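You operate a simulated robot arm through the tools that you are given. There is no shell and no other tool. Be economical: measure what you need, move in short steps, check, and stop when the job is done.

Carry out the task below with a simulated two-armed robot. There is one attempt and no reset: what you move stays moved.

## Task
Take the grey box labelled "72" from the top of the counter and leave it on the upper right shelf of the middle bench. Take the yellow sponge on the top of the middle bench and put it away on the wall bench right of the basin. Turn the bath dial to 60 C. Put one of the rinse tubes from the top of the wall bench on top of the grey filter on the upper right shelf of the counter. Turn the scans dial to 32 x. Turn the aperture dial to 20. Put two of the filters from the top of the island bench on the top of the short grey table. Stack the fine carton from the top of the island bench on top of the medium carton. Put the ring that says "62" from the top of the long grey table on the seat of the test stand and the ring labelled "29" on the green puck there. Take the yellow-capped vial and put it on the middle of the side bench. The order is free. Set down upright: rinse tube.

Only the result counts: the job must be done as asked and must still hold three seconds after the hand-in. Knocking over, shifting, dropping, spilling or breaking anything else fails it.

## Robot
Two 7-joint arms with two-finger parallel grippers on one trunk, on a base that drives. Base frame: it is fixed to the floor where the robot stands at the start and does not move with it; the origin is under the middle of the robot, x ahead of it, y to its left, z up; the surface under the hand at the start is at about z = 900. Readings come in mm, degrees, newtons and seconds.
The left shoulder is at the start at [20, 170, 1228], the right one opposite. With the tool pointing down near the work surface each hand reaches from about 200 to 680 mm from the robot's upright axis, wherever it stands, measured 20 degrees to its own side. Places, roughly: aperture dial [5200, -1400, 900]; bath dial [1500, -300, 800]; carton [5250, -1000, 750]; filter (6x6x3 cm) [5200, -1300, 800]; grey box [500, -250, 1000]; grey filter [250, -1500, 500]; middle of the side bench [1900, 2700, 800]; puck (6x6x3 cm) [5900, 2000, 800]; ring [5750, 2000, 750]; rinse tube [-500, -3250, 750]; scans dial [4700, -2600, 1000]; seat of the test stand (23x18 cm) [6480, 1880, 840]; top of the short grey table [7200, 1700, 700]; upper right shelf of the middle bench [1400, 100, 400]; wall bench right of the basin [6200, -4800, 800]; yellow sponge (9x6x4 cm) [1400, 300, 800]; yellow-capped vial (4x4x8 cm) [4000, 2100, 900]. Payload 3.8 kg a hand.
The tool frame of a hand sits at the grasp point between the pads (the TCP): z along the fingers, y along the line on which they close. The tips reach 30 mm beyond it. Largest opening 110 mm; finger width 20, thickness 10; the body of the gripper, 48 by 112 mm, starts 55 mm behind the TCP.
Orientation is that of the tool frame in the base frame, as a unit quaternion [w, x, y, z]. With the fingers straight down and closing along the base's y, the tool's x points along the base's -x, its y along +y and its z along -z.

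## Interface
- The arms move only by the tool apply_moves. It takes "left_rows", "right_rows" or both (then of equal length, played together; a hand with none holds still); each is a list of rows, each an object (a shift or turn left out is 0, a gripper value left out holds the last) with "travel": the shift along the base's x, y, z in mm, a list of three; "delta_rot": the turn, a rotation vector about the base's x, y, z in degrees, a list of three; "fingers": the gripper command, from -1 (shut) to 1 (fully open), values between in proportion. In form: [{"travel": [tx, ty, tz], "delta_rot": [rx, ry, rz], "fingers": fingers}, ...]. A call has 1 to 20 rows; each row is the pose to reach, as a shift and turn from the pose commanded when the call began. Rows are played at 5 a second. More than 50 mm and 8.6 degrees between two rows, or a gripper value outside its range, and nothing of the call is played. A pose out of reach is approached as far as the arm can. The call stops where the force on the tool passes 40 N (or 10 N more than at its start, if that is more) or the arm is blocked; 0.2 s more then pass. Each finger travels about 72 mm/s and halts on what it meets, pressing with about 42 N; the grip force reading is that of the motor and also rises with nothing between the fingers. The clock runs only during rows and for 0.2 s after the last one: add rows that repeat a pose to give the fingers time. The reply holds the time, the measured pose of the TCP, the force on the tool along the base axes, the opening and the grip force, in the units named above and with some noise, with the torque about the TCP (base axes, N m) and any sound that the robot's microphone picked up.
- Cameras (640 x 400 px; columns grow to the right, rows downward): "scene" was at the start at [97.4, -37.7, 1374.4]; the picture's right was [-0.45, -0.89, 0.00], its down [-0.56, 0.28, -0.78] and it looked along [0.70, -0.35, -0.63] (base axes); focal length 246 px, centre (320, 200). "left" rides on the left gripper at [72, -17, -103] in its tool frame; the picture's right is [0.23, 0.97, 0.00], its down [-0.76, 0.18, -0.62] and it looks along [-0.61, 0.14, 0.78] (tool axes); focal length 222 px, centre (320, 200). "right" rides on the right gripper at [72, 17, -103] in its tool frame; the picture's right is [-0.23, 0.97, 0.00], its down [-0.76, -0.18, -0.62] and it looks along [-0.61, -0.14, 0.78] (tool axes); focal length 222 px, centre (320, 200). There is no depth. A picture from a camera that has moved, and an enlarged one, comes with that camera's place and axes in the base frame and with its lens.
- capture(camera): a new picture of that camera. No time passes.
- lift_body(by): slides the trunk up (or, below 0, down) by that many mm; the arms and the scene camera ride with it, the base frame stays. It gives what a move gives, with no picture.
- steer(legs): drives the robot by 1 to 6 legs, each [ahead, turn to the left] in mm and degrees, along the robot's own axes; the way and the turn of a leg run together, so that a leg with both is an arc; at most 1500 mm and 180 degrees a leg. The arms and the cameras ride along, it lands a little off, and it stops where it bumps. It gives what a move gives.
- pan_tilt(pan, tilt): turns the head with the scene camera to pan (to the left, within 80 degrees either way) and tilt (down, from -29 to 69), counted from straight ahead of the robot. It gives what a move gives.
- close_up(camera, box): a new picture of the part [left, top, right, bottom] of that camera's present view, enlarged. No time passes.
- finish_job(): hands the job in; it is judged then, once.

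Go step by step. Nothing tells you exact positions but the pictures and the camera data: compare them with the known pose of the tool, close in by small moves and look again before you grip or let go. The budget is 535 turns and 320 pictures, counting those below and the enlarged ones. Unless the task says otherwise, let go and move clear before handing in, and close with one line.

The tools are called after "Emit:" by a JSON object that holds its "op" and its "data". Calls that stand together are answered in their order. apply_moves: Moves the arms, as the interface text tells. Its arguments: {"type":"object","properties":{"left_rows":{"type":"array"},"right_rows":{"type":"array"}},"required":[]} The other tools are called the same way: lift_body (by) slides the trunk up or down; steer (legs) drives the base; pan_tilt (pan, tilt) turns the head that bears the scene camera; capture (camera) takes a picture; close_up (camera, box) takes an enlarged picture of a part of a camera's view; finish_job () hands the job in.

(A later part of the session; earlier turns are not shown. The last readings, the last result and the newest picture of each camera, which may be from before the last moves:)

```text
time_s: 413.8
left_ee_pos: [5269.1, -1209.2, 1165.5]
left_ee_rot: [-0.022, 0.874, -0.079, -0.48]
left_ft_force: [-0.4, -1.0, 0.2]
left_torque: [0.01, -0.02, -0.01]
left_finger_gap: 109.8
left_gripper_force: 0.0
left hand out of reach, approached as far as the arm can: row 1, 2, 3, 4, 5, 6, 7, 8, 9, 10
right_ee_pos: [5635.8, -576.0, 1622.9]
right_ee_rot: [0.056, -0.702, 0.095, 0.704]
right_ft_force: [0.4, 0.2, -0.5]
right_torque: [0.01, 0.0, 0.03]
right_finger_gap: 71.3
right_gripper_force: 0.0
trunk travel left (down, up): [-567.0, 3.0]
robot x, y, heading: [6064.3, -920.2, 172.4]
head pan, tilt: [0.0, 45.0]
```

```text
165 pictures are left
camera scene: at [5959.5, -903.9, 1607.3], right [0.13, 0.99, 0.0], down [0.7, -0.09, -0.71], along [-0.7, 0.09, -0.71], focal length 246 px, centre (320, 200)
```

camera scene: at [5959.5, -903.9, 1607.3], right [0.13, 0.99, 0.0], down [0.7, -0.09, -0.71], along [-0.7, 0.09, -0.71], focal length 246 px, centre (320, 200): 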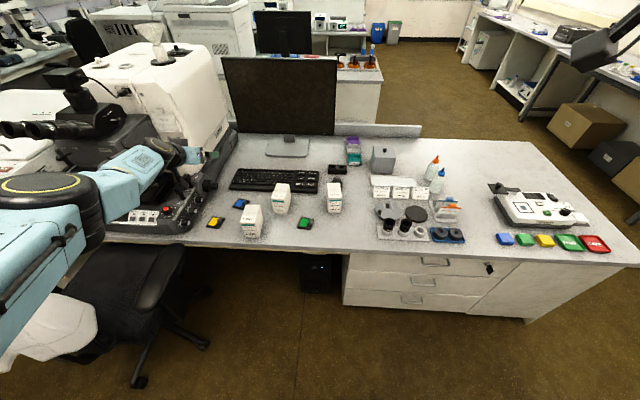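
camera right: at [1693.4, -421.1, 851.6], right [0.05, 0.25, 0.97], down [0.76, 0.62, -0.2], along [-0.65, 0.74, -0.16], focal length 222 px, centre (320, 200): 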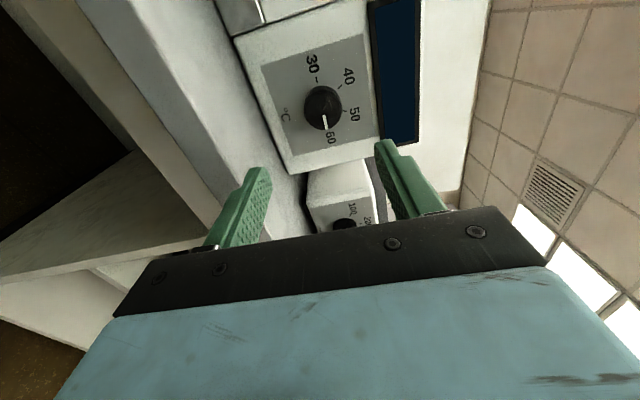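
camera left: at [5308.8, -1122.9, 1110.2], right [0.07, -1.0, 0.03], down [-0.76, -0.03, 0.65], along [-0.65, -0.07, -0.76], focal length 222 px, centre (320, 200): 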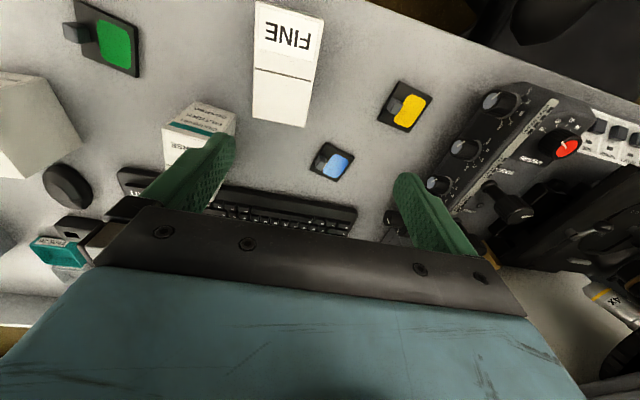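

Emit:
{"op": "apply_moves", "data": {"left_rows": [{"travel": [35, -22, 20], "delta_rot": [-0.7, -5, 0]}, {"travel": [70, -44, 40], "delta_rot": [-1.4, -10, 0]}, {"travel": [105, -66, 60], "delta_rot": [-2.1, -15, 0]}, {"travel": [140, -88, 80], "delta_rot": [-2.8, -20, 0]}, {"travel": [175, -110, 100], "delta_rot": [-3.5, -25, 0]}, {"travel": [210, -132, 110], "delta_rot": [-4.2, -30, 0]}, {"travel": [245, -154, 115], "delta_rot": [-4.9, -35, 0]}, {"travel": [280, -176, 120], "delta_rot": [-5.6, -40, 0]}, {"travel": [315, -198, 120], "delta_rot": [-6.3, -45, 0]}, {"travel": [350, -220, 120], "delta_rot": [-7, -50, 0]}, {"travel": [385, -242, 120], "delta_rot": [-7.7, -55, 0]}, {"travel": [417, -261, 120], "delta_rot": [-7.7, -55, 0]}, {"travel": [417, -261, 120], "delta_rot": [-7.7, -55, 0]}]}}

Emit:
{"op": "capture", "data": {"camera": "scene"}}

```text
time_s: 416.6
left_ee_pos: [5568.8, -1594.6, 1306.6]
left_ee_rot: [0.002, 0.996, -0.09, -0.015]
left_ft_force: [-0.1, -0.2, 0.0]
left_torque: [-0.02, -0.02, 0.02]
left_finger_gap: 110.2
left_gripper_force: 0.1
left hand out of reach, approached as far as the arm can: row 1, 2, 3, 4, 5, 6, 7, 8, 9, 10, 11, 12, 13
right_ee_pos: [5632.8, -576.1, 1622.4]
right_ee_rot: [0.055, -0.702, 0.094, 0.704]
right_ft_force: [0.0, 0.6, 0.3]
right_torque: [0.0, 0.03, 0.02]
right_finger_gap: 71.6
right_gripper_force: 0.0
trunk travel left (down, up): [-567.0, 3.0]
robot x, y, heading: [6062.0, -920.6, 172.5]
head pan, tilt: [0.0, 45.0]
```

```text
164 pictures are left
camera scene: at [5958.8, -904.0, 1607.2], right [0.13, 0.99, 0.0], down [0.7, -0.1, -0.71], along [-0.7, 0.09, -0.71], focal length 246 px, centre (320, 200)
```

scene: 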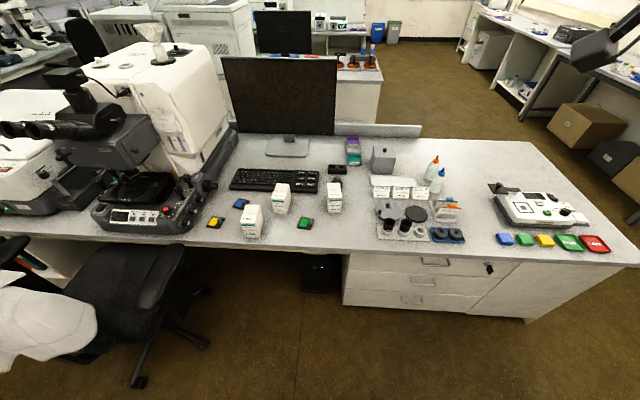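

Emit:
{"op": "apply_moves", "data": {"left_rows": [{"travel": [0, 0, -50]}, {"travel": [0, 0, -100]}, {"travel": [0, 0, -150]}, {"travel": [10, 20, -190]}, {"travel": [30, 50, -220]}, {"travel": [50, 85, -245]}, {"travel": [75, 120, -265]}, {"travel": [100, 155, -280]}, {"travel": [120, 190, -295]}, {"travel": [140, 230, -305]}, {"travel": [160, 270, -305]}, {"travel": [180, 310, -305]}, {"travel": [200, 350, -305]}, {"travel": [200, 350, -305]}]}}

Emit:
{"op": "pan_tilt", "data": {"pan": 60, "tilt": 45}}

Emit:
{"op": "capture", "data": {"camera": "scene"}}

```text
time_s: 419.6
left_ee_pos: [5602.7, -1304.1, 832.0]
left_ee_rot: [0.0, 0.996, -0.089, -0.016]
left_ft_force: [-0.1, 0.0, 0.0]
left_torque: [-0.02, 0.01, 0.0]
left_finger_gap: 109.8
left_gripper_force: 0.1
left hand out of reach, approached as far as the arm can: row 3, 4, 5, 6, 7, 8, 9, 10, 11, 12, 13, 14
right_ee_pos: [5634.5, -577.6, 1622.9]
right_ee_rot: [0.056, -0.701, 0.094, 0.704]
right_ft_force: [0.4, 0.1, 0.2]
right_torque: [-0.03, 0.01, -0.02]
right_finger_gap: 71.5
right_gripper_force: 0.1
trunk travel left (down, up): [-567.0, 3.0]
robot x, y, heading: [6061.2, -919.6, 172.4]
head pan, tilt: [0.0, 45.0]
```

```text
time_s: 420.9
left_ee_pos: [5601.6, -1304.3, 832.6]
left_ee_rot: [0.001, 0.996, -0.09, -0.016]
left_ft_force: [0.3, 0.1, -0.3]
left_torque: [-0.03, 0.0, 0.01]
left_finger_gap: 110.2
left_gripper_force: 0.0
right_ee_pos: [5635.2, -576.8, 1622.3]
right_ee_rot: [0.055, -0.702, 0.093, 0.704]
right_ft_force: [0.5, 0.4, -0.2]
right_torque: [0.0, -0.02, -0.02]
right_finger_gap: 71.7
right_gripper_force: 0.1
trunk travel left (down, up): [-567.0, 3.0]
robot x, y, heading: [6061.0, -919.5, 172.3]
head pan, tilt: [60.0, 45.0]
```

```text
163 pictures are left
camera scene: at [5990.6, -980.2, 1607.3], right [-0.79, 0.61, 0.0], down [0.43, 0.56, -0.71], along [-0.43, -0.56, -0.71], focal length 246 px, centre (320, 200)
```

scene: 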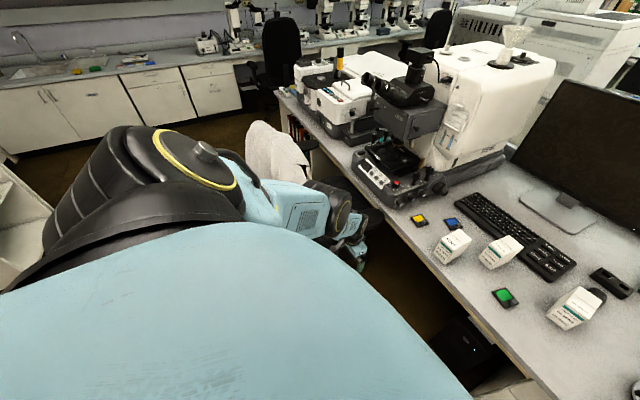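

Sweeping to the right seemed to make the elbow bend; I raise the hand and sweep further right.

Emit:
{"op": "apply_moves", "data": {"left_rows": [{"travel": [0, 0, 50]}, {"travel": [0, 0, 100]}, {"travel": [0, 0, 150]}, {"travel": [0, 0, 200]}, {"travel": [0, 0, 250]}, {"travel": [0, 0, 300]}, {"travel": [0, 0, 350]}, {"travel": [0, 0, 400]}, {"travel": [0, 40, 430]}, {"travel": [0, 80, 450]}, {"travel": [0, 125, 470]}, {"travel": [0, 170, 490]}, {"travel": [0, 215, 500]}, {"travel": [0, 260, 510]}, {"travel": [0, 305, 520]}, {"travel": [0, 350, 530]}, {"travel": [0, 395, 540]}, {"travel": [0, 440, 550]}, {"travel": [0, 485, 560]}, {"travel": [0, 530, 570]}]}}

```text
time_s: 425.1
left_ee_pos: [5491.8, -836.8, 1433.0]
left_ee_rot: [0.001, 0.996, -0.09, -0.016]
left_ft_force: [0.3, -0.7, -0.3]
left_torque: [-0.01, 0.02, -0.01]
left_finger_gap: 110.0
left_gripper_force: 0.0
left hand out of reach, approached as far as the arm can: row 1, 2, 3, 4, 5, 6, 7, 8, 9, 10, 11, 12, 13, 14, 15, 16, 17, 18, 19, 20
right_ee_pos: [5636.2, -576.2, 1622.3]
right_ee_rot: [0.056, -0.701, 0.093, 0.704]
right_ft_force: [0.6, -0.4, 0.3]
right_torque: [0.02, 0.01, -0.01]
right_finger_gap: 71.6
right_gripper_force: 0.0
trunk travel left (down, up): [-567.0, 3.0]
robot x, y, heading: [6060.5, -918.0, 172.4]
head pan, tilt: [60.0, 45.0]
```

Emit:
{"op": "apply_moves", "data": {"left_rows": [{"travel": [20, 0, 30]}, {"travel": [40, 0, 60]}, {"travel": [60, 0, 90]}, {"travel": [80, 0, 120]}, {"travel": [100, 0, 150]}, {"travel": [120, 0, 180]}, {"travel": [140, 0, 210]}, {"travel": [170, 0, 220]}, {"travel": [200, 0, 220]}, {"travel": [230, 0, 220]}]}}

Emit:
{"op": "capture", "data": {"camera": "scene"}}

```text
time_s: 427.3
left_ee_pos: [5537.6, -842.4, 1548.9]
left_ee_rot: [0.001, 0.996, -0.089, -0.017]
left_ft_force: [-0.3, 0.7, 0.2]
left_torque: [0.0, -0.02, -0.01]
left_finger_gap: 109.9
left_gripper_force: 0.0
left hand out of reach, approached as far as the arm can: row 1, 2, 3, 4, 5, 6, 7, 8, 9, 10
right_ee_pos: [5634.8, -577.6, 1621.9]
right_ee_rot: [0.057, -0.702, 0.093, 0.704]
right_ft_force: [0.0, -0.8, 0.1]
right_torque: [0.0, -0.05, -0.03]
right_finger_gap: 71.5
right_gripper_force: 0.1
trunk travel left (down, up): [-567.0, 3.0]
robot x, y, heading: [6061.1, -914.0, 172.4]
head pan, tilt: [60.0, 45.0]
```

```text
162 pictures are left
camera scene: at [5990.5, -980.3, 1607.3], right [-0.79, 0.61, 0.0], down [0.43, 0.56, -0.71], along [-0.43, -0.56, -0.71], focal length 246 px, centre (320, 200)
```

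scene: 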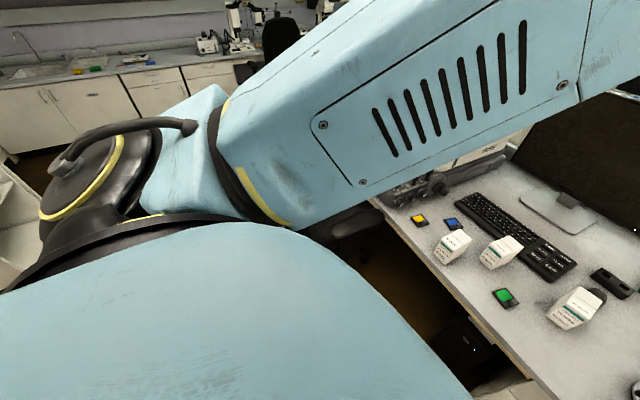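

The left elbow is swung inward. I'll extend forward and yaw the hand strongly clockwise to force the elbow back outward.

Emit:
{"op": "apply_moves", "data": {"left_rows": [{"travel": [-12, -13, -43]}, {"travel": [-24, -26, -85]}, {"travel": [-36, -39, -128]}, {"travel": [-48, -53, -170]}, {"travel": [-60, -66, -213]}, {"travel": [-72, -79, -256]}, {"travel": [-84, -92, -299], "delta_rot": [0, 0, -8]}, {"travel": [-84, -92, -299], "delta_rot": [0, 0, -16]}, {"travel": [-84, -92, -299], "delta_rot": [0, 0, -24]}, {"travel": [-84, -92, -299], "delta_rot": [0, 0, -32]}, {"travel": [-84, -92, -299], "delta_rot": [0, 0, -40]}, {"travel": [-84, -92, -299], "delta_rot": [0, 0, -48]}, {"travel": [-84, -92, -299], "delta_rot": [0, 0, -56]}, {"travel": [-84, -92, -299], "delta_rot": [0, 0, -64]}, {"travel": [-84, -92, -299], "delta_rot": [0, 0, -72]}, {"travel": [-84, -92, -299], "delta_rot": [0, 0, -80]}, {"travel": [-84, -92, -299], "delta_rot": [0, 0, -88]}, {"travel": [-84, -92, -299], "delta_rot": [0, 0, -96]}, {"travel": [-84, -92, -299], "delta_rot": [0, 0, -104]}, {"travel": [-84, -92, -299], "delta_rot": [0, 0, -110]}]}}

Emit:
{"op": "capture", "data": {"camera": "scene"}}

```text
time_s: 431.5
left_ee_pos: [5436.4, -917.6, 1244.5]
left_ee_rot: [0.014, -0.496, 0.868, 0.009]
left_ft_force: [-0.1, -0.6, 0.0]
left_torque: [0.05, 0.02, -0.01]
left_finger_gap: 110.4
left_gripper_force: 0.1
left hand out of reach, approached as far as the arm can: row 1, 2, 3, 4, 5, 6, 7, 8, 9, 10, 11, 12, 13, 14, 15, 16, 17, 18, 19, 20
right_ee_pos: [5635.2, -578.0, 1622.7]
right_ee_rot: [0.056, -0.702, 0.094, 0.704]
right_ft_force: [0.6, -0.2, 0.3]
right_torque: [0.0, -0.01, -0.01]
right_finger_gap: 71.5
right_gripper_force: 0.1
trunk travel left (down, up): [-567.0, 3.0]
robot x, y, heading: [6058.9, -918.7, 172.6]
head pan, tilt: [60.0, 45.0]
```

```text
161 pictures are left
camera scene: at [5990.6, -980.4, 1607.3], right [-0.79, 0.61, 0.0], down [0.43, 0.56, -0.71], along [-0.43, -0.56, -0.71], focal length 246 px, centre (320, 200)
```

scene: 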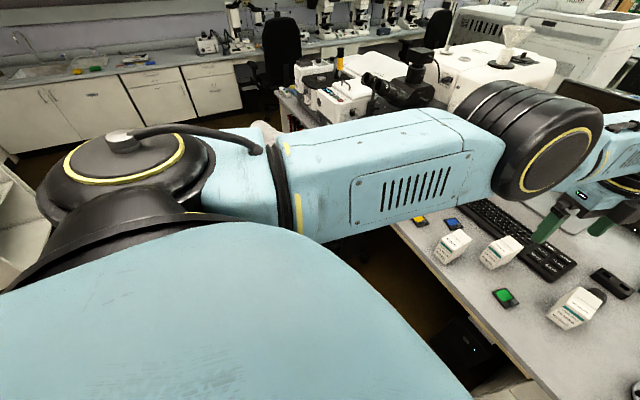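

Emit:
{"op": "apply_moves", "data": {"left_rows": [{"travel": [40, 0, 0]}, {"travel": [80, 0, 0]}, {"travel": [120, 0, 0]}, {"travel": [160, 0, 0]}, {"travel": [200, 0, 0]}, {"travel": [200, 0, 0]}]}}

Emit:
{"op": "capture", "data": {"camera": "scene"}}

```text
time_s: 432.9
left_ee_pos: [5481.7, -828.0, 1250.1]
left_ee_rot: [0.013, -0.497, 0.867, 0.009]
left_ft_force: [0.1, -0.2, 0.6]
left_torque: [0.0, 0.0, 0.01]
left_finger_gap: 109.7
left_gripper_force: 0.1
left hand out of reach, approached as far as the arm can: row 1, 2, 3, 4, 5, 6
right_ee_pos: [5634.5, -578.2, 1621.9]
right_ee_rot: [0.057, -0.702, 0.093, 0.704]
right_ft_force: [1.3, -0.2, -0.3]
right_torque: [0.01, 0.0, 0.01]
right_finger_gap: 71.6
right_gripper_force: 0.0
trunk travel left (down, up): [-567.0, 3.0]
robot x, y, heading: [6060.3, -920.2, 172.3]
head pan, tilt: [60.0, 45.0]
```

```text
160 pictures are left
camera scene: at [5990.3, -980.9, 1607.3], right [-0.79, 0.61, 0.0], down [0.43, 0.56, -0.71], along [-0.43, -0.56, -0.71], focal length 246 px, centre (320, 200)
```

scene: 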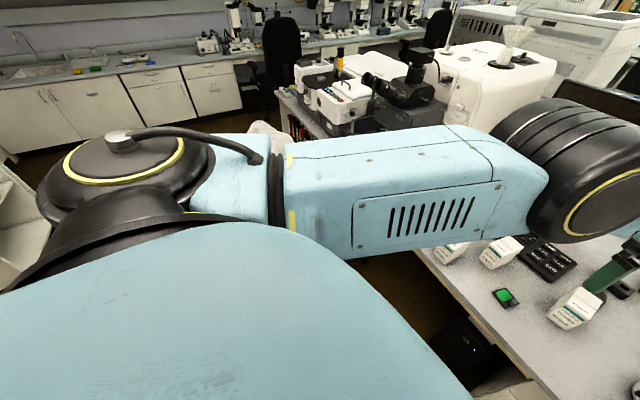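

I realise the commanded pose has drifted far from the measured one through out-of-reach rows. A light touch of the right hand against the left gripper should reset commanded to measured. I do that in free air.

Emit:
{"op": "apply_moves", "data": {"right_rows": [{"travel": [0, 0, -50]}, {"travel": [0, 0, -100]}, {"travel": [0, 0, -150]}, {"travel": [0, 0, -200]}, {"travel": [0, 0, -250]}, {"travel": [0, 0, -300]}, {"travel": [-45, -10, -305]}, {"travel": [-90, -20, -305]}, {"travel": [-135, -30, -305]}, {"travel": [-135, -60, -305]}, {"travel": [-135, -90, -305]}, {"travel": [-135, -110, -305]}, {"travel": [-135, -130, -305]}, {"travel": [-135, -150, -305]}, {"travel": [-135, -170, -305]}, {"travel": [-135, -190, -305]}, {"travel": [-135, -210, -305]}, {"travel": [-135, -230, -305]}]}}

```text
time_s: 436.0
left_ee_pos: [5484.2, -830.8, 1244.1]
left_ee_rot: [0.015, -0.498, 0.867, 0.002]
left_ft_force: [2.2, -3.2, -1.9]
left_torque: [0.18, 0.24, -0.06]
left_finger_gap: 110.0
left_gripper_force: 0.0
right_ee_pos: [5493.6, -750.3, 1348.4]
right_ee_rot: [0.063, -0.692, 0.105, 0.711]
right_ft_force: [-1.8, 1.8, 1.7]
right_torque: [-0.08, -0.07, -0.11]
right_finger_gap: 71.2
right_gripper_force: 0.0
right hand out of reach, approached as far as the arm can: row 2, 3, 4, 5, 6, 7, 8, 9, 10, 11, 12, 13, 14, 15
trunk travel left (down, up): [-567.0, 3.0]
robot x, y, heading: [6061.8, -917.0, 172.3]
head pan, tilt: [60.0, 45.0]
stopped in row 15 (right hand): the force on the tool passed its limit at 47 N (the readings are from after the stop); the commanded pose is now the measured one
```

Now separate the hands and test whether the left command was reset.

Emit:
{"op": "apply_moves", "data": {"right_rows": [{"travel": [0, 40, 0]}, {"travel": [0, 80, 0]}, {"travel": [0, 120, 20]}, {"travel": [20, 150, 50]}, {"travel": [40, 180, 80]}, {"travel": [40, 180, 80]}], "left_rows": [{"travel": [0, -20, 0]}, {"travel": [0, -40, 0]}, {"travel": [0, -60, 0]}, {"travel": [0, -80, 0]}, {"travel": [0, -100, 0]}, {"travel": [0, -100, 0]}]}}

```text
time_s: 437.4
left_ee_pos: [5440.9, -912.3, 1237.8]
left_ee_rot: [0.016, -0.498, 0.867, 0.001]
left_ft_force: [-0.2, -0.2, -0.3]
left_torque: [0.02, 0.02, -0.01]
left_finger_gap: 110.2
left_gripper_force: 0.0
left hand out of reach, approached as far as the arm can: row 1, 2, 3, 4, 5, 6
right_ee_pos: [5521.3, -634.8, 1486.9]
right_ee_rot: [-0.073, 0.705, -0.118, -0.696]
right_ft_force: [-0.2, -0.4, 0.1]
right_torque: [-0.03, -0.05, 0.02]
right_finger_gap: 71.6
right_gripper_force: 0.0
right hand out of reach, approached as far as the arm can: row 1, 2, 3, 4, 5, 6
trunk travel left (down, up): [-567.0, 3.0]
robot x, y, heading: [6064.0, -919.6, 172.3]
head pan, tilt: [60.0, 45.0]
```

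The left command wasn't reset. I'll walk the commanded point back over the top of the robot into the reachable zone, in free air.

Emit:
{"op": "apply_moves", "data": {"left_rows": [{"travel": [-39, -12, 28]}, {"travel": [-77, -24, 55]}, {"travel": [-116, -36, 83]}, {"travel": [-154, -47, 111]}, {"travel": [-193, -59, 139]}, {"travel": [-231, -71, 166]}, {"travel": [-270, -83, 194]}, {"travel": [-309, -95, 222]}, {"travel": [-347, -107, 249]}, {"travel": [-386, -119, 277]}, {"travel": [-424, -130, 305]}, {"travel": [-463, -142, 333]}, {"travel": [-501, -154, 360]}, {"travel": [-540, -166, 388]}]}}

Emit:
{"op": "apply_moves", "data": {"left_rows": [{"travel": [-47, -11, -3]}, {"travel": [-94, -22, -6]}, {"travel": [-142, -33, -8]}, {"travel": [-189, -44, -11]}, {"travel": [-236, -56, -14]}, {"travel": [-283, -67, -17]}, {"travel": [-331, -78, -19]}, {"travel": [-378, -89, -22]}, {"travel": [-425, -100, -25]}, {"travel": [-472, -111, -28]}, {"travel": [-519, -122, -31]}, {"travel": [-567, -133, -33]}, {"travel": [-614, -144, -36]}, {"travel": [-661, -156, -39]}, {"travel": [-708, -167, -42]}, {"travel": [-756, -178, -44]}, {"travel": [-803, -189, -47]}, {"travel": [-850, -200, -50]}]}}

Emit:
{"op": "capture", "data": {"camera": "scene"}}

```text
time_s: 440.4
left_ee_pos: [5420.3, -1110.5, 1468.0]
left_ee_rot: [0.015, -0.498, 0.867, 0.002]
left_ft_force: [0.1, 0.2, -0.2]
left_torque: [-0.04, 0.0, 0.0]
left_finger_gap: 110.3
left_gripper_force: 0.1
left hand out of reach, approached as far as the arm can: row 1, 2, 3, 4, 5, 6, 7, 8, 9, 10, 11, 12, 13, 14
right_ee_pos: [5521.8, -633.6, 1486.0]
right_ee_rot: [-0.073, 0.704, -0.119, -0.696]
right_ft_force: [0.0, 0.6, 0.1]
right_torque: [-0.03, -0.04, 0.01]
right_finger_gap: 71.5
right_gripper_force: 0.0
trunk travel left (down, up): [-567.0, 3.0]
robot x, y, heading: [6063.3, -917.4, 172.3]
head pan, tilt: [60.0, 45.0]
```

```text
time_s: 444.2
left_ee_pos: [5400.8, -1180.9, 1383.0]
left_ee_rot: [0.016, -0.498, 0.867, 0.003]
left_ft_force: [-0.4, 0.0, 0.6]
left_torque: [0.02, 0.01, -0.05]
left_finger_gap: 109.9
left_gripper_force: 0.2
left hand out of reach, approached as far as the arm can: row 1, 2, 3, 4, 5, 6, 7, 8, 9, 10, 11, 12, 13, 14, 15, 16, 17, 18
right_ee_pos: [5523.0, -634.4, 1487.4]
right_ee_rot: [-0.074, 0.704, -0.119, -0.696]
right_ft_force: [-0.4, -0.2, -0.8]
right_torque: [0.01, -0.01, 0.0]
right_finger_gap: 71.5
right_gripper_force: 0.1
trunk travel left (down, up): [-567.0, 3.0]
robot x, y, heading: [6059.5, -919.7, 172.2]
head pan, tilt: [60.0, 45.0]
```

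```text
159 pictures are left
camera scene: at [5990.6, -980.4, 1607.3], right [-0.79, 0.61, 0.0], down [0.43, 0.56, -0.71], along [-0.43, -0.56, -0.71], focal length 246 px, centre (320, 200)
```

scene: 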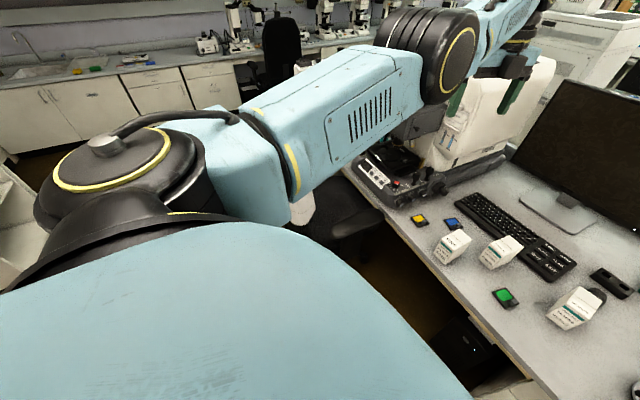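

The arm is simply at its straight-elbow limit; sweeping to the right bends it a little. I move the right hand out of the way and sweep the left further right and inward.

Emit:
{"op": "apply_moves", "data": {"right_rows": [{"travel": [10, 45, 0]}, {"travel": [20, 90, 0]}, {"travel": [30, 135, 0]}, {"travel": [40, 180, 0]}, {"travel": [50, 225, 0]}, {"travel": [60, 265, 0]}, {"travel": [60, 265, 0]}]}}

Emit:
{"op": "apply_moves", "data": {"left_rows": [{"travel": [10, 45, -15]}, {"travel": [20, 90, -30]}, {"travel": [30, 135, -45]}, {"travel": [40, 180, -60]}, {"travel": [50, 225, -75]}, {"travel": [60, 270, -90]}, {"travel": [75, 315, -105]}, {"travel": [90, 360, -120]}, {"travel": [110, 400, -130]}, {"travel": [130, 440, -140]}, {"travel": [155, 480, -150]}, {"travel": [180, 520, -150]}, {"travel": [210, 560, -150]}, {"travel": [240, 590, -150]}, {"travel": [280, 615, -150]}, {"travel": [320, 630, -150]}, {"travel": [360, 640, -150]}, {"travel": [400, 650, -150]}]}}

Emit:
{"op": "capture", "data": {"camera": "scene"}}

```text
time_s: 445.8
left_ee_pos: [5401.1, -1181.2, 1383.1]
left_ee_rot: [0.016, -0.497, 0.868, 0.002]
left_ft_force: [0.2, 0.6, -0.6]
left_torque: [0.01, 0.02, 0.02]
left_finger_gap: 109.8
left_gripper_force: 0.1
right_ee_pos: [5545.6, -543.5, 1537.4]
right_ee_rot: [-0.076, 0.712, -0.124, -0.686]
right_ft_force: [0.5, 0.4, 0.3]
right_torque: [-0.01, 0.05, -0.04]
right_finger_gap: 71.6
right_gripper_force: 0.0
right hand out of reach, approached as far as the arm can: row 1, 2, 3, 4, 5, 6, 7
trunk travel left (down, up): [-567.0, 3.0]
robot x, y, heading: [6064.1, -918.2, 172.1]
head pan, tilt: [60.0, 45.0]
```

```text
time_s: 449.6
left_ee_pos: [5696.5, -664.7, 1235.8]
left_ee_rot: [0.015, -0.498, 0.867, 0.001]
left_ft_force: [0.7, -0.3, -1.5]
left_torque: [0.03, 0.01, 0.0]
left_finger_gap: 110.0
left_gripper_force: 0.2
left hand out of reach, approached as far as the arm can: row 9, 10, 11, 12, 13, 14, 15, 16, 17, 18
right_ee_pos: [5546.3, -543.5, 1536.6]
right_ee_rot: [-0.076, 0.712, -0.125, -0.686]
right_ft_force: [0.5, 0.6, -0.2]
right_torque: [0.0, -0.02, 0.0]
right_finger_gap: 71.6
right_gripper_force: 0.1
trunk travel left (down, up): [-567.0, 3.0]
robot x, y, heading: [6062.4, -917.1, 172.4]
head pan, tilt: [60.0, 45.0]
```

```text
158 pictures are left
camera scene: at [5991.5, -980.1, 1607.4], right [-0.79, 0.61, 0.0], down [0.43, 0.56, -0.71], along [-0.43, -0.56, -0.71], focal length 246 px, centre (320, 200)
```

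scene: 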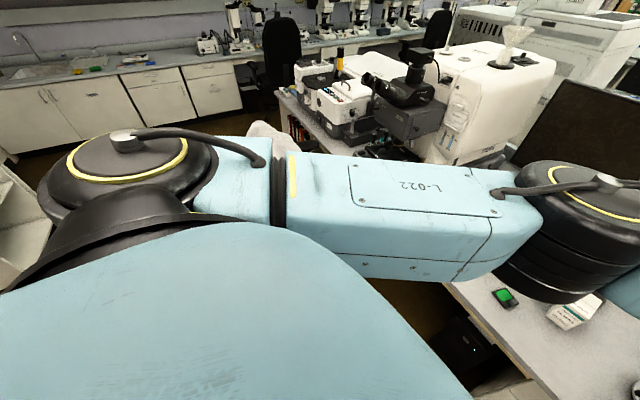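

The upper arm has rolled back to its normal orientation. Now I turn the hand back +110° and bring it to the front centre.

Emit:
{"op": "apply_moves", "data": {"left_rows": [{"travel": [0, -15, 0], "delta_rot": [0, 0, 7]}, {"travel": [0, -30, 0], "delta_rot": [0, 0, 14]}, {"travel": [0, -45, 0], "delta_rot": [0, 0, 21]}, {"travel": [0, -60, 0], "delta_rot": [0, 0, 28]}, {"travel": [0, -75, 0], "delta_rot": [0, 0, 35]}, {"travel": [0, -90, 0], "delta_rot": [0, 0, 42]}, {"travel": [0, -105, 0], "delta_rot": [0, 0, 49]}, {"travel": [0, -120, 0], "delta_rot": [0, 0, 56]}, {"travel": [0, -135, 0], "delta_rot": [0, 0, 63]}, {"travel": [0, -150, 0], "delta_rot": [0, 0, 70]}, {"travel": [0, -165, 0], "delta_rot": [0, 0, 77]}, {"travel": [0, -180, 0], "delta_rot": [0, 0, 84]}, {"travel": [0, -195, 0], "delta_rot": [0, 0, 91]}, {"travel": [0, -210, 0], "delta_rot": [0, 0, 98]}, {"travel": [0, -230, 0], "delta_rot": [0, 0, 105]}, {"travel": [0, -250, 0], "delta_rot": [0, 0, 112]}, {"travel": [0, -270, 0], "delta_rot": [0, 0, 112]}]}}

Emit:
{"op": "capture", "data": {"camera": "scene"}}

```text
time_s: 453.2
left_ee_pos: [5692.8, -930.6, 1237.3]
left_ee_rot: [-0.007, 0.997, -0.073, -0.015]
left_ft_force: [-1.0, -0.6, -0.1]
left_torque: [0.0, -0.03, 0.0]
left_finger_gap: 109.9
left_gripper_force: 0.1
right_ee_pos: [5544.8, -543.1, 1538.2]
right_ee_rot: [-0.078, 0.712, -0.125, -0.686]
right_ft_force: [0.3, 0.2, 0.0]
right_torque: [-0.01, -0.03, 0.02]
right_finger_gap: 71.5
right_gripper_force: 0.1
trunk travel left (down, up): [-567.0, 3.0]
robot x, y, heading: [6058.8, -919.2, 172.1]
head pan, tilt: [60.0, 45.0]
```

```text
157 pictures are left
camera scene: at [5990.7, -981.3, 1607.3], right [-0.79, 0.61, 0.0], down [0.43, 0.56, -0.71], along [-0.43, -0.56, -0.71], focal length 246 px, centre (320, 200)
```

scene: 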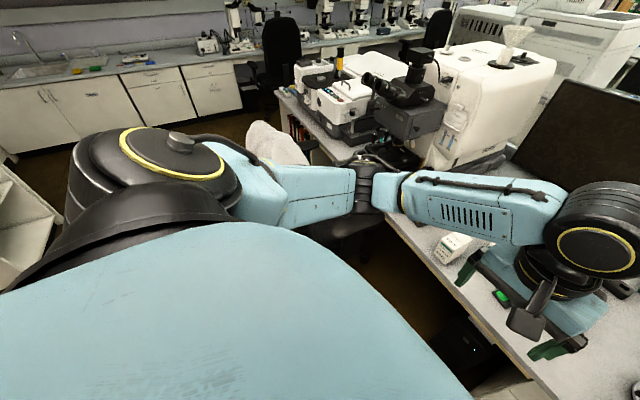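

The left arm is normal again. I lower the trunk and bring the right hand to vertical as well.

Emit:
{"op": "lift_body", "data": {"by": -150}}

Emit:
{"op": "apply_moves", "data": {"right_rows": [{"travel": [10, 0, -10], "delta_rot": [-2.2, -7.6, 0]}, {"travel": [20, 0, -20], "delta_rot": [-4.5, -15.2, 0]}, {"travel": [30, 0, -30], "delta_rot": [-6.7, -22.7, 0]}, {"travel": [40, 0, -40], "delta_rot": [-9, -30.3, 0]}, {"travel": [50, 0, -50], "delta_rot": [-11.2, -37.9, 0]}, {"travel": [50, 0, -60], "delta_rot": [-13.5, -45.5, 0]}, {"travel": [50, 0, -70], "delta_rot": [-15.7, -53, 0]}, {"travel": [50, 0, -80], "delta_rot": [-18, -60.6, 0]}, {"travel": [50, 0, -90], "delta_rot": [-20.2, -68.2, 0]}, {"travel": [50, 0, -100], "delta_rot": [-22.5, -75.8, 0]}, {"travel": [50, 0, -110], "delta_rot": [-24.7, -83.4, 0]}, {"travel": [50, 0, -120], "delta_rot": [-24.7, -83.4, 0]}]}}

Emit:
{"op": "pan_tilt", "data": {"pan": 0, "tilt": 45}}

Emit:
{"op": "capture", "data": {"camera": "scene"}}

```text
time_s: 454.9
left_ee_pos: [5692.4, -930.8, 1088.4]
left_ee_rot: [-0.006, 0.997, -0.072, -0.014]
left_ft_force: [-0.2, 0.0, -0.1]
left_torque: [0.01, 0.0, -0.01]
left_finger_gap: 110.2
left_gripper_force: 0.0
right_ee_pos: [5545.5, -541.4, 1387.2]
right_ee_rot: [-0.077, 0.712, -0.125, -0.686]
right_ft_force: [-0.4, 0.3, -0.6]
right_torque: [0.0, -0.01, 0.0]
right_finger_gap: 71.3
right_gripper_force: 0.0
trunk travel left (down, up): [-417.0, 153.0]
robot x, y, heading: [6064.3, -920.6, 172.3]
head pan, tilt: [60.0, 45.0]
```

```text
time_s: 457.6
left_ee_pos: [5692.0, -929.2, 1087.9]
left_ee_rot: [-0.008, 0.997, -0.072, -0.014]
left_ft_force: [0.5, 0.8, -0.4]
left_torque: [0.03, 0.01, 0.02]
left_finger_gap: 110.2
left_gripper_force: 0.1
right_ee_pos: [5594.6, -543.3, 1268.2]
right_ee_rot: [0.002, 0.985, -0.174, -0.003]
right_ft_force: [0.1, 0.2, -0.7]
right_torque: [0.0, 0.03, -0.04]
right_finger_gap: 71.6
right_gripper_force: 0.1
trunk travel left (down, up): [-417.0, 153.0]
robot x, y, heading: [6063.5, -917.6, 172.3]
head pan, tilt: [60.0, 45.0]
```

```text
time_s: 458.9
left_ee_pos: [5692.7, -930.5, 1086.8]
left_ee_rot: [-0.007, 0.997, -0.072, -0.014]
left_ft_force: [0.2, 1.0, -0.7]
left_torque: [-0.01, -0.01, 0.02]
left_finger_gap: 110.1
left_gripper_force: 0.0
right_ee_pos: [5594.5, -542.8, 1267.9]
right_ee_rot: [0.001, 0.985, -0.174, -0.004]
right_ft_force: [-0.3, -0.3, 0.0]
right_torque: [0.0, 0.02, -0.01]
right_finger_gap: 71.5
right_gripper_force: 0.1
trunk travel left (down, up): [-417.0, 153.0]
robot x, y, heading: [6066.5, -920.4, 172.3]
head pan, tilt: [0.0, 45.0]
```

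```text
156 pictures are left
camera scene: at [5959.7, -905.2, 1457.3], right [0.13, 0.99, 0.0], down [0.7, -0.09, -0.71], along [-0.7, 0.09, -0.71], focal length 246 px, centre (320, 200)
```

scene: 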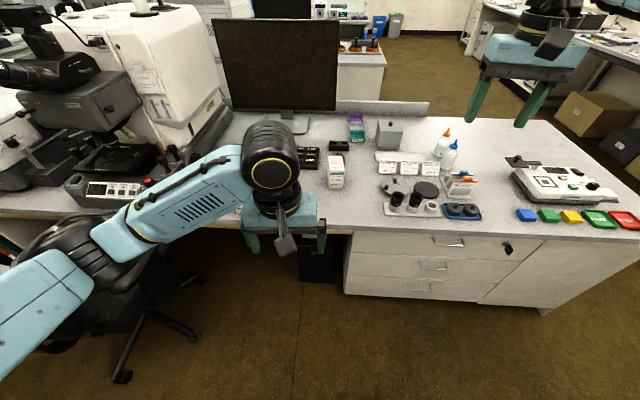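

Both hands are vertical now. Drive 310 mm ahead to the cartons.

Emit:
{"op": "steer", "data": {"legs": [[310, 0]]}}

Emit:
{"op": "apply_moves", "data": {"left_rows": [{"travel": [-20, -35, 0]}, {"travel": [-40, -70, 0]}, {"travel": [-60, -105, 0]}, {"travel": [-80, -140, 0]}, {"travel": [-100, -170, 0]}, {"travel": [-110, -195, 0]}, {"travel": [-115, -205, -20]}, {"travel": [-115, -205, -40]}, {"travel": [-115, -205, -40]}]}}

Emit:
{"op": "capture", "data": {"camera": "left"}}

Emit:
{"op": "capture", "data": {"camera": "scene"}}

```text
time_s: 461.0
left_ee_pos: [5376.8, -890.3, 1086.9]
left_ee_rot: [-0.007, 0.997, -0.072, -0.013]
left_ft_force: [-0.4, 0.7, -0.2]
left_torque: [-0.01, -0.01, -0.03]
left_finger_gap: 109.8
left_gripper_force: 0.0
right_ee_pos: [5279.0, -501.1, 1267.5]
right_ee_rot: [0.001, 0.985, -0.173, -0.004]
right_ft_force: [-0.3, -0.1, -0.1]
right_torque: [0.04, -0.02, 0.0]
right_finger_gap: 71.4
right_gripper_force: 0.0
trunk travel left (down, up): [-417.0, 153.0]
robot x, y, heading: [5746.2, -877.4, 172.3]
head pan, tilt: [0.0, 45.0]
```

```text
time_s: 463.0
left_ee_pos: [5263.6, -1093.1, 1047.1]
left_ee_rot: [-0.007, 0.997, -0.072, -0.013]
left_ft_force: [-0.4, 0.2, 0.1]
left_torque: [-0.01, 0.0, 0.02]
left_finger_gap: 110.0
left_gripper_force: 0.0
right_ee_pos: [5279.0, -500.2, 1268.6]
right_ee_rot: [0.001, 0.985, -0.173, -0.004]
right_ft_force: [0.2, -0.1, -0.4]
right_torque: [-0.01, 0.01, -0.01]
right_finger_gap: 71.4
right_gripper_force: 0.0
trunk travel left (down, up): [-417.0, 153.0]
robot x, y, heading: [5748.6, -875.3, 172.2]
head pan, tilt: [0.0, 45.0]
```

```text
155 pictures are left
camera left: at [5341.2, -1089.4, 1148.8], right [0.09, -1.0, -0.02], down [-0.76, -0.08, 0.64], along [-0.64, -0.04, -0.77], focal length 222 px, centre (320, 200)
```

left: 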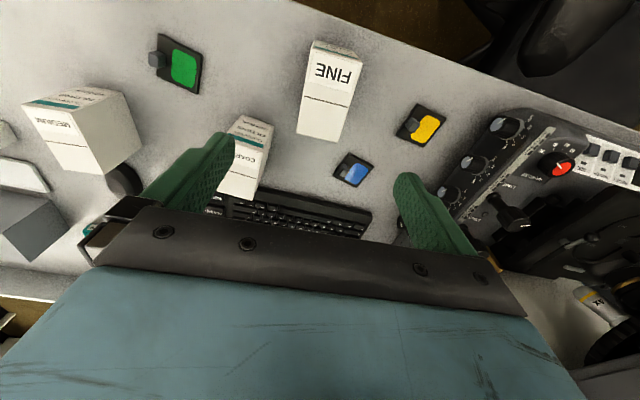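

```text
154 pictures are left
camera scene: at [5644.7, -863.0, 1457.3], right [0.13, 0.99, 0.0], down [0.7, -0.09, -0.71], along [-0.7, 0.09, -0.71], focal length 246 px, centre (320, 200)
```

scene: 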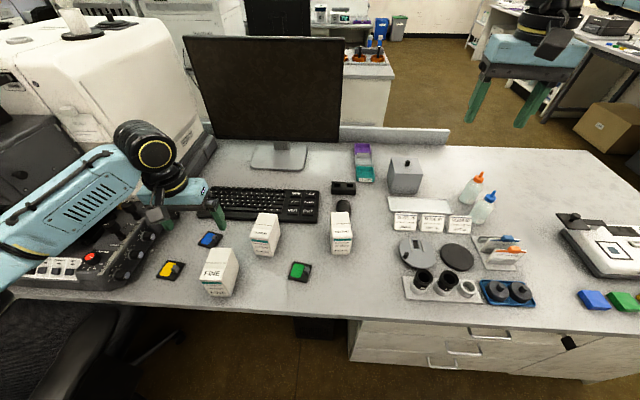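

FINE is well centred under the left hand (shift 4 mm). Descend and grip.

Emit:
{"op": "apply_moves", "data": {"left_rows": [{"travel": [0, -4, -45]}, {"travel": [-1, -4, -90]}, {"travel": [-1, -4, -135]}, {"travel": [-1, -4, -165]}, {"travel": [-1, -4, -185]}, {"travel": [-1, -4, -200]}, {"travel": [-1, -4, -200]}]}}

Emit:
{"op": "capture", "data": {"camera": "left"}}

```text
time_s: 464.6
left_ee_pos: [5262.9, -1098.4, 848.5]
left_ee_rot: [-0.007, 0.997, -0.072, -0.014]
left_ft_force: [0.1, 0.6, 0.7]
left_torque: [0.01, 0.01, -0.01]
left_finger_gap: 110.0
left_gripper_force: 0.2
right_ee_pos: [5279.1, -500.6, 1267.7]
right_ee_rot: [0.001, 0.985, -0.173, -0.004]
right_ft_force: [1.0, -0.5, -0.8]
right_torque: [-0.01, -0.01, -0.01]
right_finger_gap: 71.7
right_gripper_force: 0.0
trunk travel left (down, up): [-417.0, 153.0]
robot x, y, heading: [5744.7, -878.6, 172.3]
head pan, tilt: [0.0, 45.0]
```

```text
153 pictures are left
camera left: at [5339.7, -1093.2, 950.5], right [0.08, -1.0, -0.02], down [-0.76, -0.08, 0.64], along [-0.64, -0.04, -0.77], focal length 222 px, centre (320, 200)
```

left: 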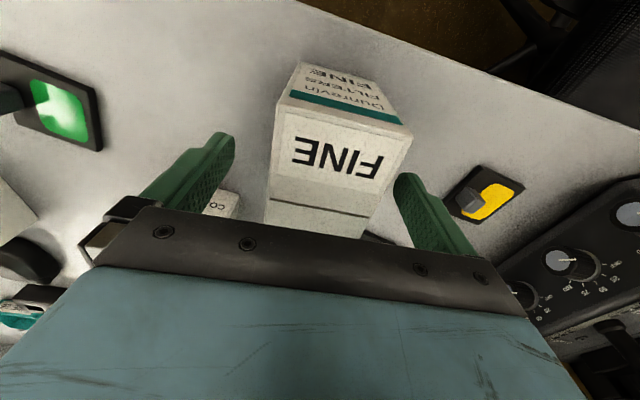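

Emit:
{"op": "apply_moves", "data": {"left_rows": [{"travel": [0, 0, -8]}, {"travel": [0, 0, -16]}, {"travel": [0, 0, -16], "fingers": -1}, {"travel": [0, 0, -16], "fingers": -1}, {"travel": [0, 0, -16], "fingers": -1}, {"travel": [0, 0, -16], "fingers": -1}, {"travel": [0, 0, -8]}, {"travel": [0, 0, 4]}, {"travel": [0, 0, 20]}, {"travel": [0, 0, 20]}]}}

Emit:
{"op": "capture", "data": {"camera": "left"}}

```text
time_s: 466.8
left_ee_pos: [5263.7, -1095.9, 867.7]
left_ee_rot: [-0.008, 0.997, -0.072, -0.014]
left_ft_force: [0.6, 0.6, -0.6]
left_torque: [-0.02, 0.03, 0.04]
left_finger_gap: 59.5
left_gripper_force: 42.3
right_ee_pos: [5279.7, -502.2, 1268.7]
right_ee_rot: [0.001, 0.985, -0.172, -0.003]
right_ft_force: [-0.8, 0.7, -0.2]
right_torque: [-0.04, 0.0, 0.0]
right_finger_gap: 71.5
right_gripper_force: 0.0
trunk travel left (down, up): [-417.0, 153.0]
robot x, y, heading: [5746.4, -876.9, 172.6]
head pan, tilt: [0.0, 45.0]
```

```text
152 pictures are left
camera left: at [5339.1, -1091.9, 969.8], right [0.09, -1.0, -0.02], down [-0.76, -0.08, 0.64], along [-0.64, -0.04, -0.77], focal length 222 px, centre (320, 200)
```

left: 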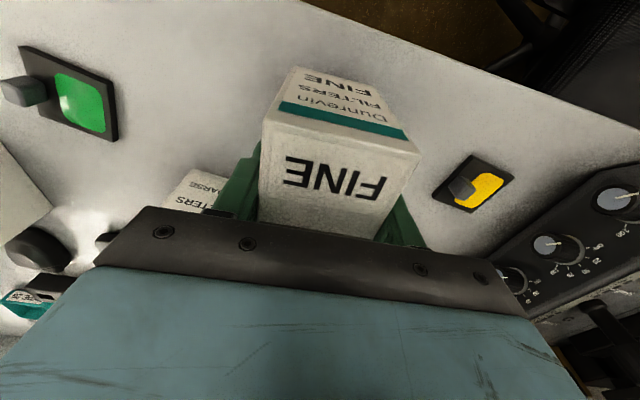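

FINE is held. I lift it to z ≈ 1000 and move towards MEDIUM, stopping short to look.

Emit:
{"op": "apply_moves", "data": {"left_rows": [{"travel": [0, 0, 40]}, {"travel": [0, 0, 80]}, {"travel": [0, 0, 120]}, {"travel": [0, 20, 150]}, {"travel": [-5, 60, 160]}, {"travel": [-10, 100, 160]}, {"travel": [-15, 140, 160]}, {"travel": [-20, 180, 160]}, {"travel": [-25, 220, 160]}, {"travel": [-30, 255, 160]}, {"travel": [-40, 285, 160]}, {"travel": [-40, 285, 160]}]}}

Emit:
{"op": "capture", "data": {"camera": "left"}}

Emit:
{"op": "capture", "data": {"camera": "scene"}}

```text
time_s: 469.4
left_ee_pos: [5221.9, -813.3, 1032.2]
left_ee_rot: [-0.007, 0.997, -0.071, -0.014]
left_ft_force: [0.0, 0.9, -1.2]
left_torque: [0.01, -0.02, 0.01]
left_finger_gap: 59.6
left_gripper_force: 41.6
right_ee_pos: [5279.8, -502.1, 1268.4]
right_ee_rot: [0.001, 0.985, -0.173, -0.005]
right_ft_force: [0.0, -0.2, -0.6]
right_torque: [-0.02, 0.01, 0.0]
right_finger_gap: 71.3
right_gripper_force: 0.1
trunk travel left (down, up): [-417.0, 153.0]
robot x, y, heading: [5743.2, -877.8, 172.5]
head pan, tilt: [0.0, 45.0]
```

```text
151 pictures are left
camera left: at [5298.9, -808.7, 1134.3], right [0.09, -1.0, -0.02], down [-0.76, -0.08, 0.64], along [-0.64, -0.04, -0.77], focal length 222 px, centre (320, 200)
```

left: 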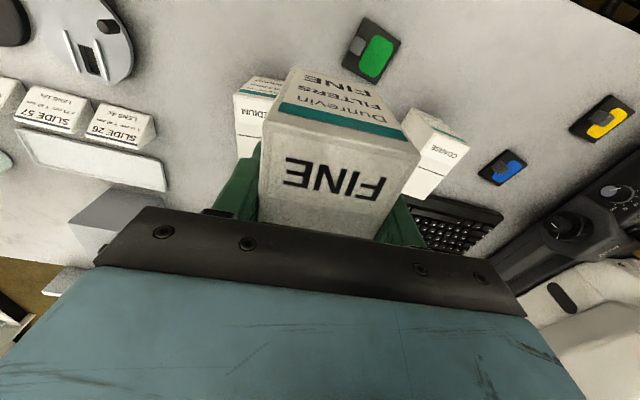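

```text
150 pictures are left
camera scene: at [5644.8, -863.8, 1457.3], right [0.13, 0.99, 0.0], down [0.7, -0.09, -0.71], along [-0.7, 0.09, -0.71], focal length 246 px, centre (320, 200)
```

scene: 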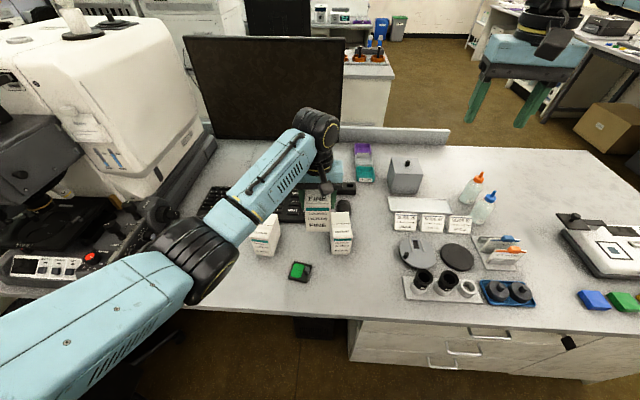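

Emit:
{"op": "close_up", "data": {"camera": "scene", "box": [290, 180, 370, 260]}}

Emit:
{"op": "close_up", "data": {"camera": "left", "box": [200, 50, 320, 180]}}

```text
5.00 times, centred on (330, 220) of scene
camera zoom: at [5644.8, -863.8, 1457.3], right [0.13, 0.99, 0.0], down [0.7, -0.09, -0.71], along [-0.7, 0.09, -0.71], focal length 1228 px, centre (270, 100)
```

zoom: 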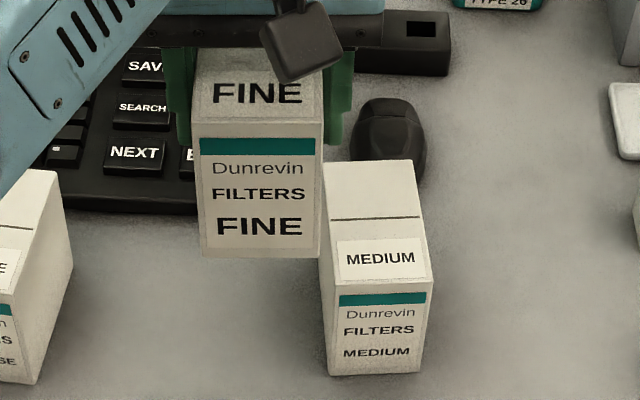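

```text
3.08 times, centred on (260, 115) of left
camera zoom: at [5298.9, -808.7, 1134.3], right [0.09, -1.0, -0.02], down [-0.76, -0.08, 0.64], along [-0.64, -0.04, -0.77], focal length 684 px, centre (505, 462)
```

zoom: 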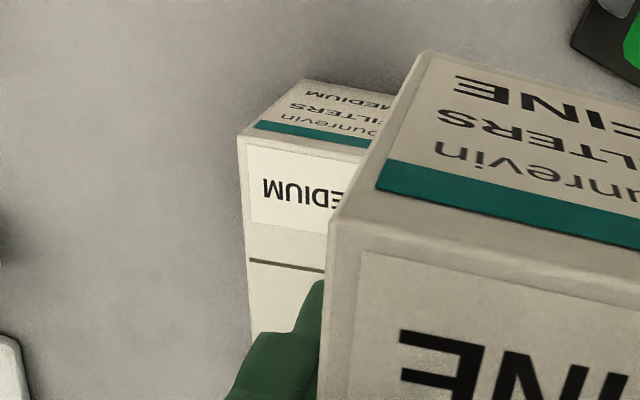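

MEDIUM's top centre is [5161, -731], same orientation. I move FINE over it.

Emit:
{"op": "apply_moves", "data": {"left_rows": [{"travel": [-15, 20, 0]}, {"travel": [-30, 40, 0]}, {"travel": [-45, 60, 0]}, {"travel": [-60, 82, 0]}, {"travel": [-60, 82, -35]}, {"travel": [-60, 82, -70]}, {"travel": [-60, 82, -95]}, {"travel": [-60, 82, -95]}]}}

Emit:
{"op": "close_up", "data": {"camera": "scene", "box": [290, 160, 390, 250]}}

Emit:
{"op": "capture", "data": {"camera": "left"}}

```text
time_s: 471.2
left_ee_pos: [5205.3, -762.5, 950.7]
left_ee_rot: [-0.007, 0.997, -0.072, -0.015]
left_ft_force: [0.0, -0.2, -1.4]
left_torque: [-0.03, 0.0, 0.01]
left_finger_gap: 59.4
left_gripper_force: 42.1
left hand out of reach, approached as far as the arm can: row 3, 4, 5, 6, 7, 8
right_ee_pos: [5278.2, -502.3, 1268.2]
right_ee_rot: [0.001, 0.985, -0.173, -0.004]
right_ft_force: [-0.1, -0.3, 1.1]
right_torque: [0.01, 0.02, 0.01]
right_finger_gap: 71.5
right_gripper_force: 0.0
trunk travel left (down, up): [-417.0, 153.0]
robot x, y, heading: [5748.1, -877.0, 172.7]
head pan, tilt: [0.0, 45.0]
```

```text
4.44 times, centred on (340, 205) of scene
camera zoom: at [5644.1, -863.6, 1457.3], right [0.13, 0.99, 0.0], down [0.7, -0.09, -0.71], along [-0.7, 0.09, -0.71], focal length 1092 px, centre (231, 178)
```

zoom: 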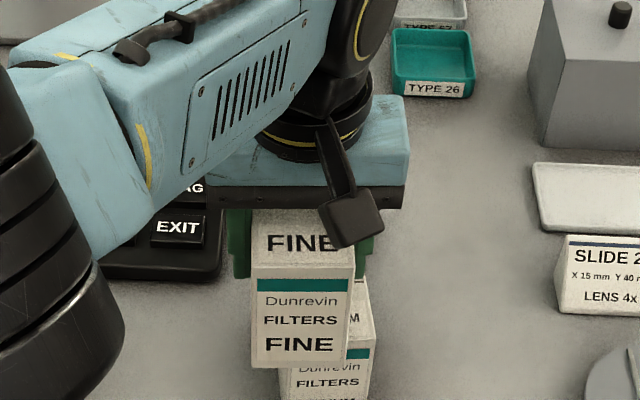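

```text
146 pictures are left
camera left: at [5281.3, -758.3, 1051.9], right [0.09, -1.0, -0.02], down [-0.76, -0.08, 0.64], along [-0.64, -0.04, -0.77], focal length 222 px, centre (320, 200)
```

left: 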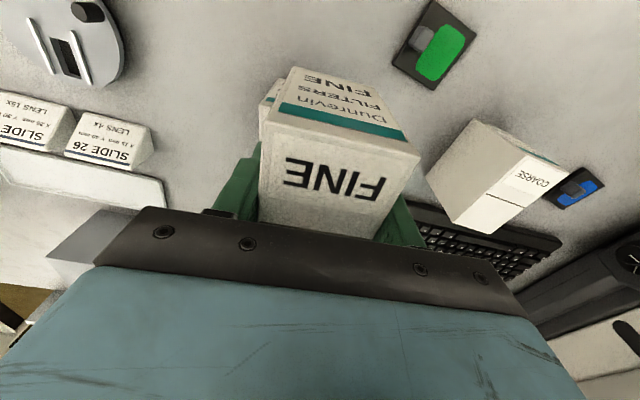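

That is at the reach limit. I raise and retract the hand and shift the robot ~190 mm north.

Emit:
{"op": "apply_moves", "data": {"left_rows": [{"travel": [10, -10, 40]}, {"travel": [25, -20, 80]}, {"travel": [50, -30, 115]}, {"travel": [80, -40, 145]}, {"travel": [110, -45, 170]}, {"travel": [140, -50, 180]}, {"travel": [140, -50, 180]}]}}

```text
time_s: 472.8
left_ee_pos: [5164.8, -777.4, 1130.3]
left_ee_rot: [-0.008, 0.997, -0.072, -0.014]
left_ft_force: [-0.5, 0.6, -0.6]
left_torque: [-0.02, 0.03, -0.03]
left_finger_gap: 59.2
left_gripper_force: 42.3
left hand out of reach, approached as far as the arm can: row 1, 2, 3, 4, 5, 6, 7
right_ee_pos: [5279.8, -500.9, 1269.3]
right_ee_rot: [0.001, 0.985, -0.173, -0.004]
right_ft_force: [0.6, -0.6, 0.8]
right_torque: [0.03, 0.01, -0.06]
right_finger_gap: 71.7
right_gripper_force: 0.0
trunk travel left (down, up): [-417.0, 153.0]
robot x, y, heading: [5746.4, -876.5, 172.2]
head pan, tilt: [0.0, 45.0]
```

Emit:
{"op": "apply_moves", "data": {"left_rows": [{"travel": [0, -30, 0]}, {"travel": [0, -60, 0]}, {"travel": [0, -90, 0]}, {"travel": [0, -120, 0]}, {"travel": [5, -150, 0]}, {"travel": [10, -180, 0]}, {"travel": [20, -210, 0]}, {"travel": [30, -240, 0]}, {"travel": [40, -260, 0]}, {"travel": [40, -260, 0]}]}}

Emit:
{"op": "capture", "data": {"camera": "scene"}}

```text
time_s: 475.0
left_ee_pos: [5200.9, -1049.0, 1120.9]
left_ee_rot: [-0.006, 0.997, -0.072, -0.014]
left_ft_force: [0.3, 0.0, -0.6]
left_torque: [0.01, -0.01, -0.04]
left_finger_gap: 59.5
left_gripper_force: 41.7
right_ee_pos: [5278.0, -500.1, 1268.9]
right_ee_rot: [0.001, 0.985, -0.172, -0.004]
right_ft_force: [0.4, 0.0, -0.3]
right_torque: [0.01, 0.0, -0.01]
right_finger_gap: 71.7
right_gripper_force: 0.1
trunk travel left (down, up): [-417.0, 153.0]
robot x, y, heading: [5745.6, -875.9, 172.4]
head pan, tilt: [0.0, 45.0]
```

```text
145 pictures are left
camera scene: at [5644.5, -862.7, 1457.3], right [0.13, 0.99, 0.0], down [0.7, -0.09, -0.71], along [-0.7, 0.09, -0.71], focal length 246 px, centre (320, 200)
```

scene: 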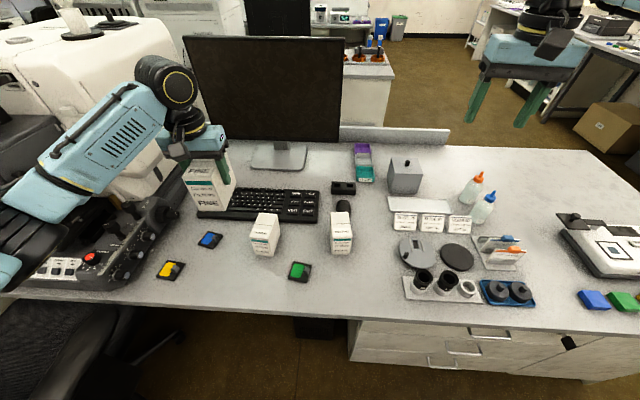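

Freed. Now retract to a compact pose.

Emit:
{"op": "apply_moves", "data": {"left_rows": [{"travel": [40, 0, 0]}, {"travel": [80, 5, 0]}, {"travel": [120, 10, 0]}, {"travel": [160, 20, 0]}, {"travel": [190, 30, 0]}, {"travel": [190, 30, 0]}]}}

```text
time_s: 476.4
left_ee_pos: [5391.4, -1019.7, 1124.0]
left_ee_rot: [-0.007, 0.997, -0.071, -0.013]
left_ft_force: [-0.9, -1.4, -1.5]
left_torque: [-0.03, -0.03, 0.03]
left_finger_gap: 59.7
left_gripper_force: 41.7
right_ee_pos: [5278.6, -502.2, 1267.4]
right_ee_rot: [0.001, 0.985, -0.173, -0.004]
right_ft_force: [0.2, 0.7, 0.1]
right_torque: [0.01, -0.01, 0.0]
right_finger_gap: 71.4
right_gripper_force: 0.0
trunk travel left (down, up): [-417.0, 153.0]
robot x, y, heading: [5744.7, -878.0, 172.5]
head pan, tilt: [0.0, 45.0]
```

Emit:
{"op": "steer", "data": {"legs": [[-150, 0], [0, -48], [253, 0], [0, 48]]}}

Emit:
{"op": "capture", "data": {"camera": "scene"}}

```text
time_s: 483.5
left_ee_pos: [5399.2, -836.6, 1123.8]
left_ee_rot: [-0.008, 0.997, -0.07, -0.014]
left_ft_force: [-0.2, 0.4, -1.3]
left_torque: [0.01, -0.03, 0.0]
left_finger_gap: 59.5
left_gripper_force: 41.8
right_ee_pos: [5286.6, -319.7, 1268.3]
right_ee_rot: [0.001, 0.985, -0.171, -0.004]
right_ft_force: [0.2, -0.5, 0.9]
right_torque: [0.05, 0.02, 0.02]
right_finger_gap: 71.8
right_gripper_force: 0.0
trunk travel left (down, up): [-417.0, 153.0]
robot x, y, heading: [5755.9, -691.9, 172.7]
head pan, tilt: [0.0, 45.0]
```

```text
144 pictures are left
camera scene: at [5654.0, -679.0, 1457.3], right [0.13, 0.99, 0.0], down [0.7, -0.09, -0.71], along [-0.7, 0.09, -0.71], focal length 246 px, centre (320, 200)
```

scene: 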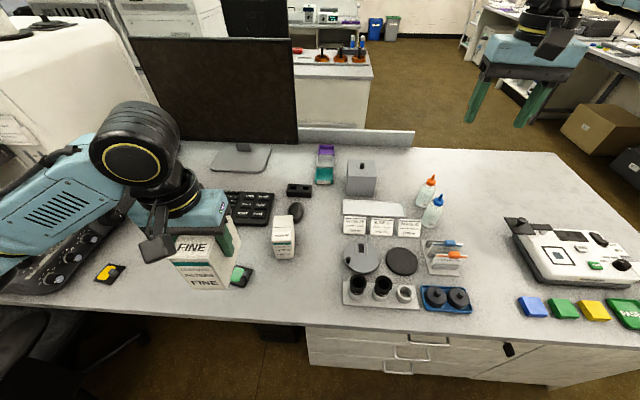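

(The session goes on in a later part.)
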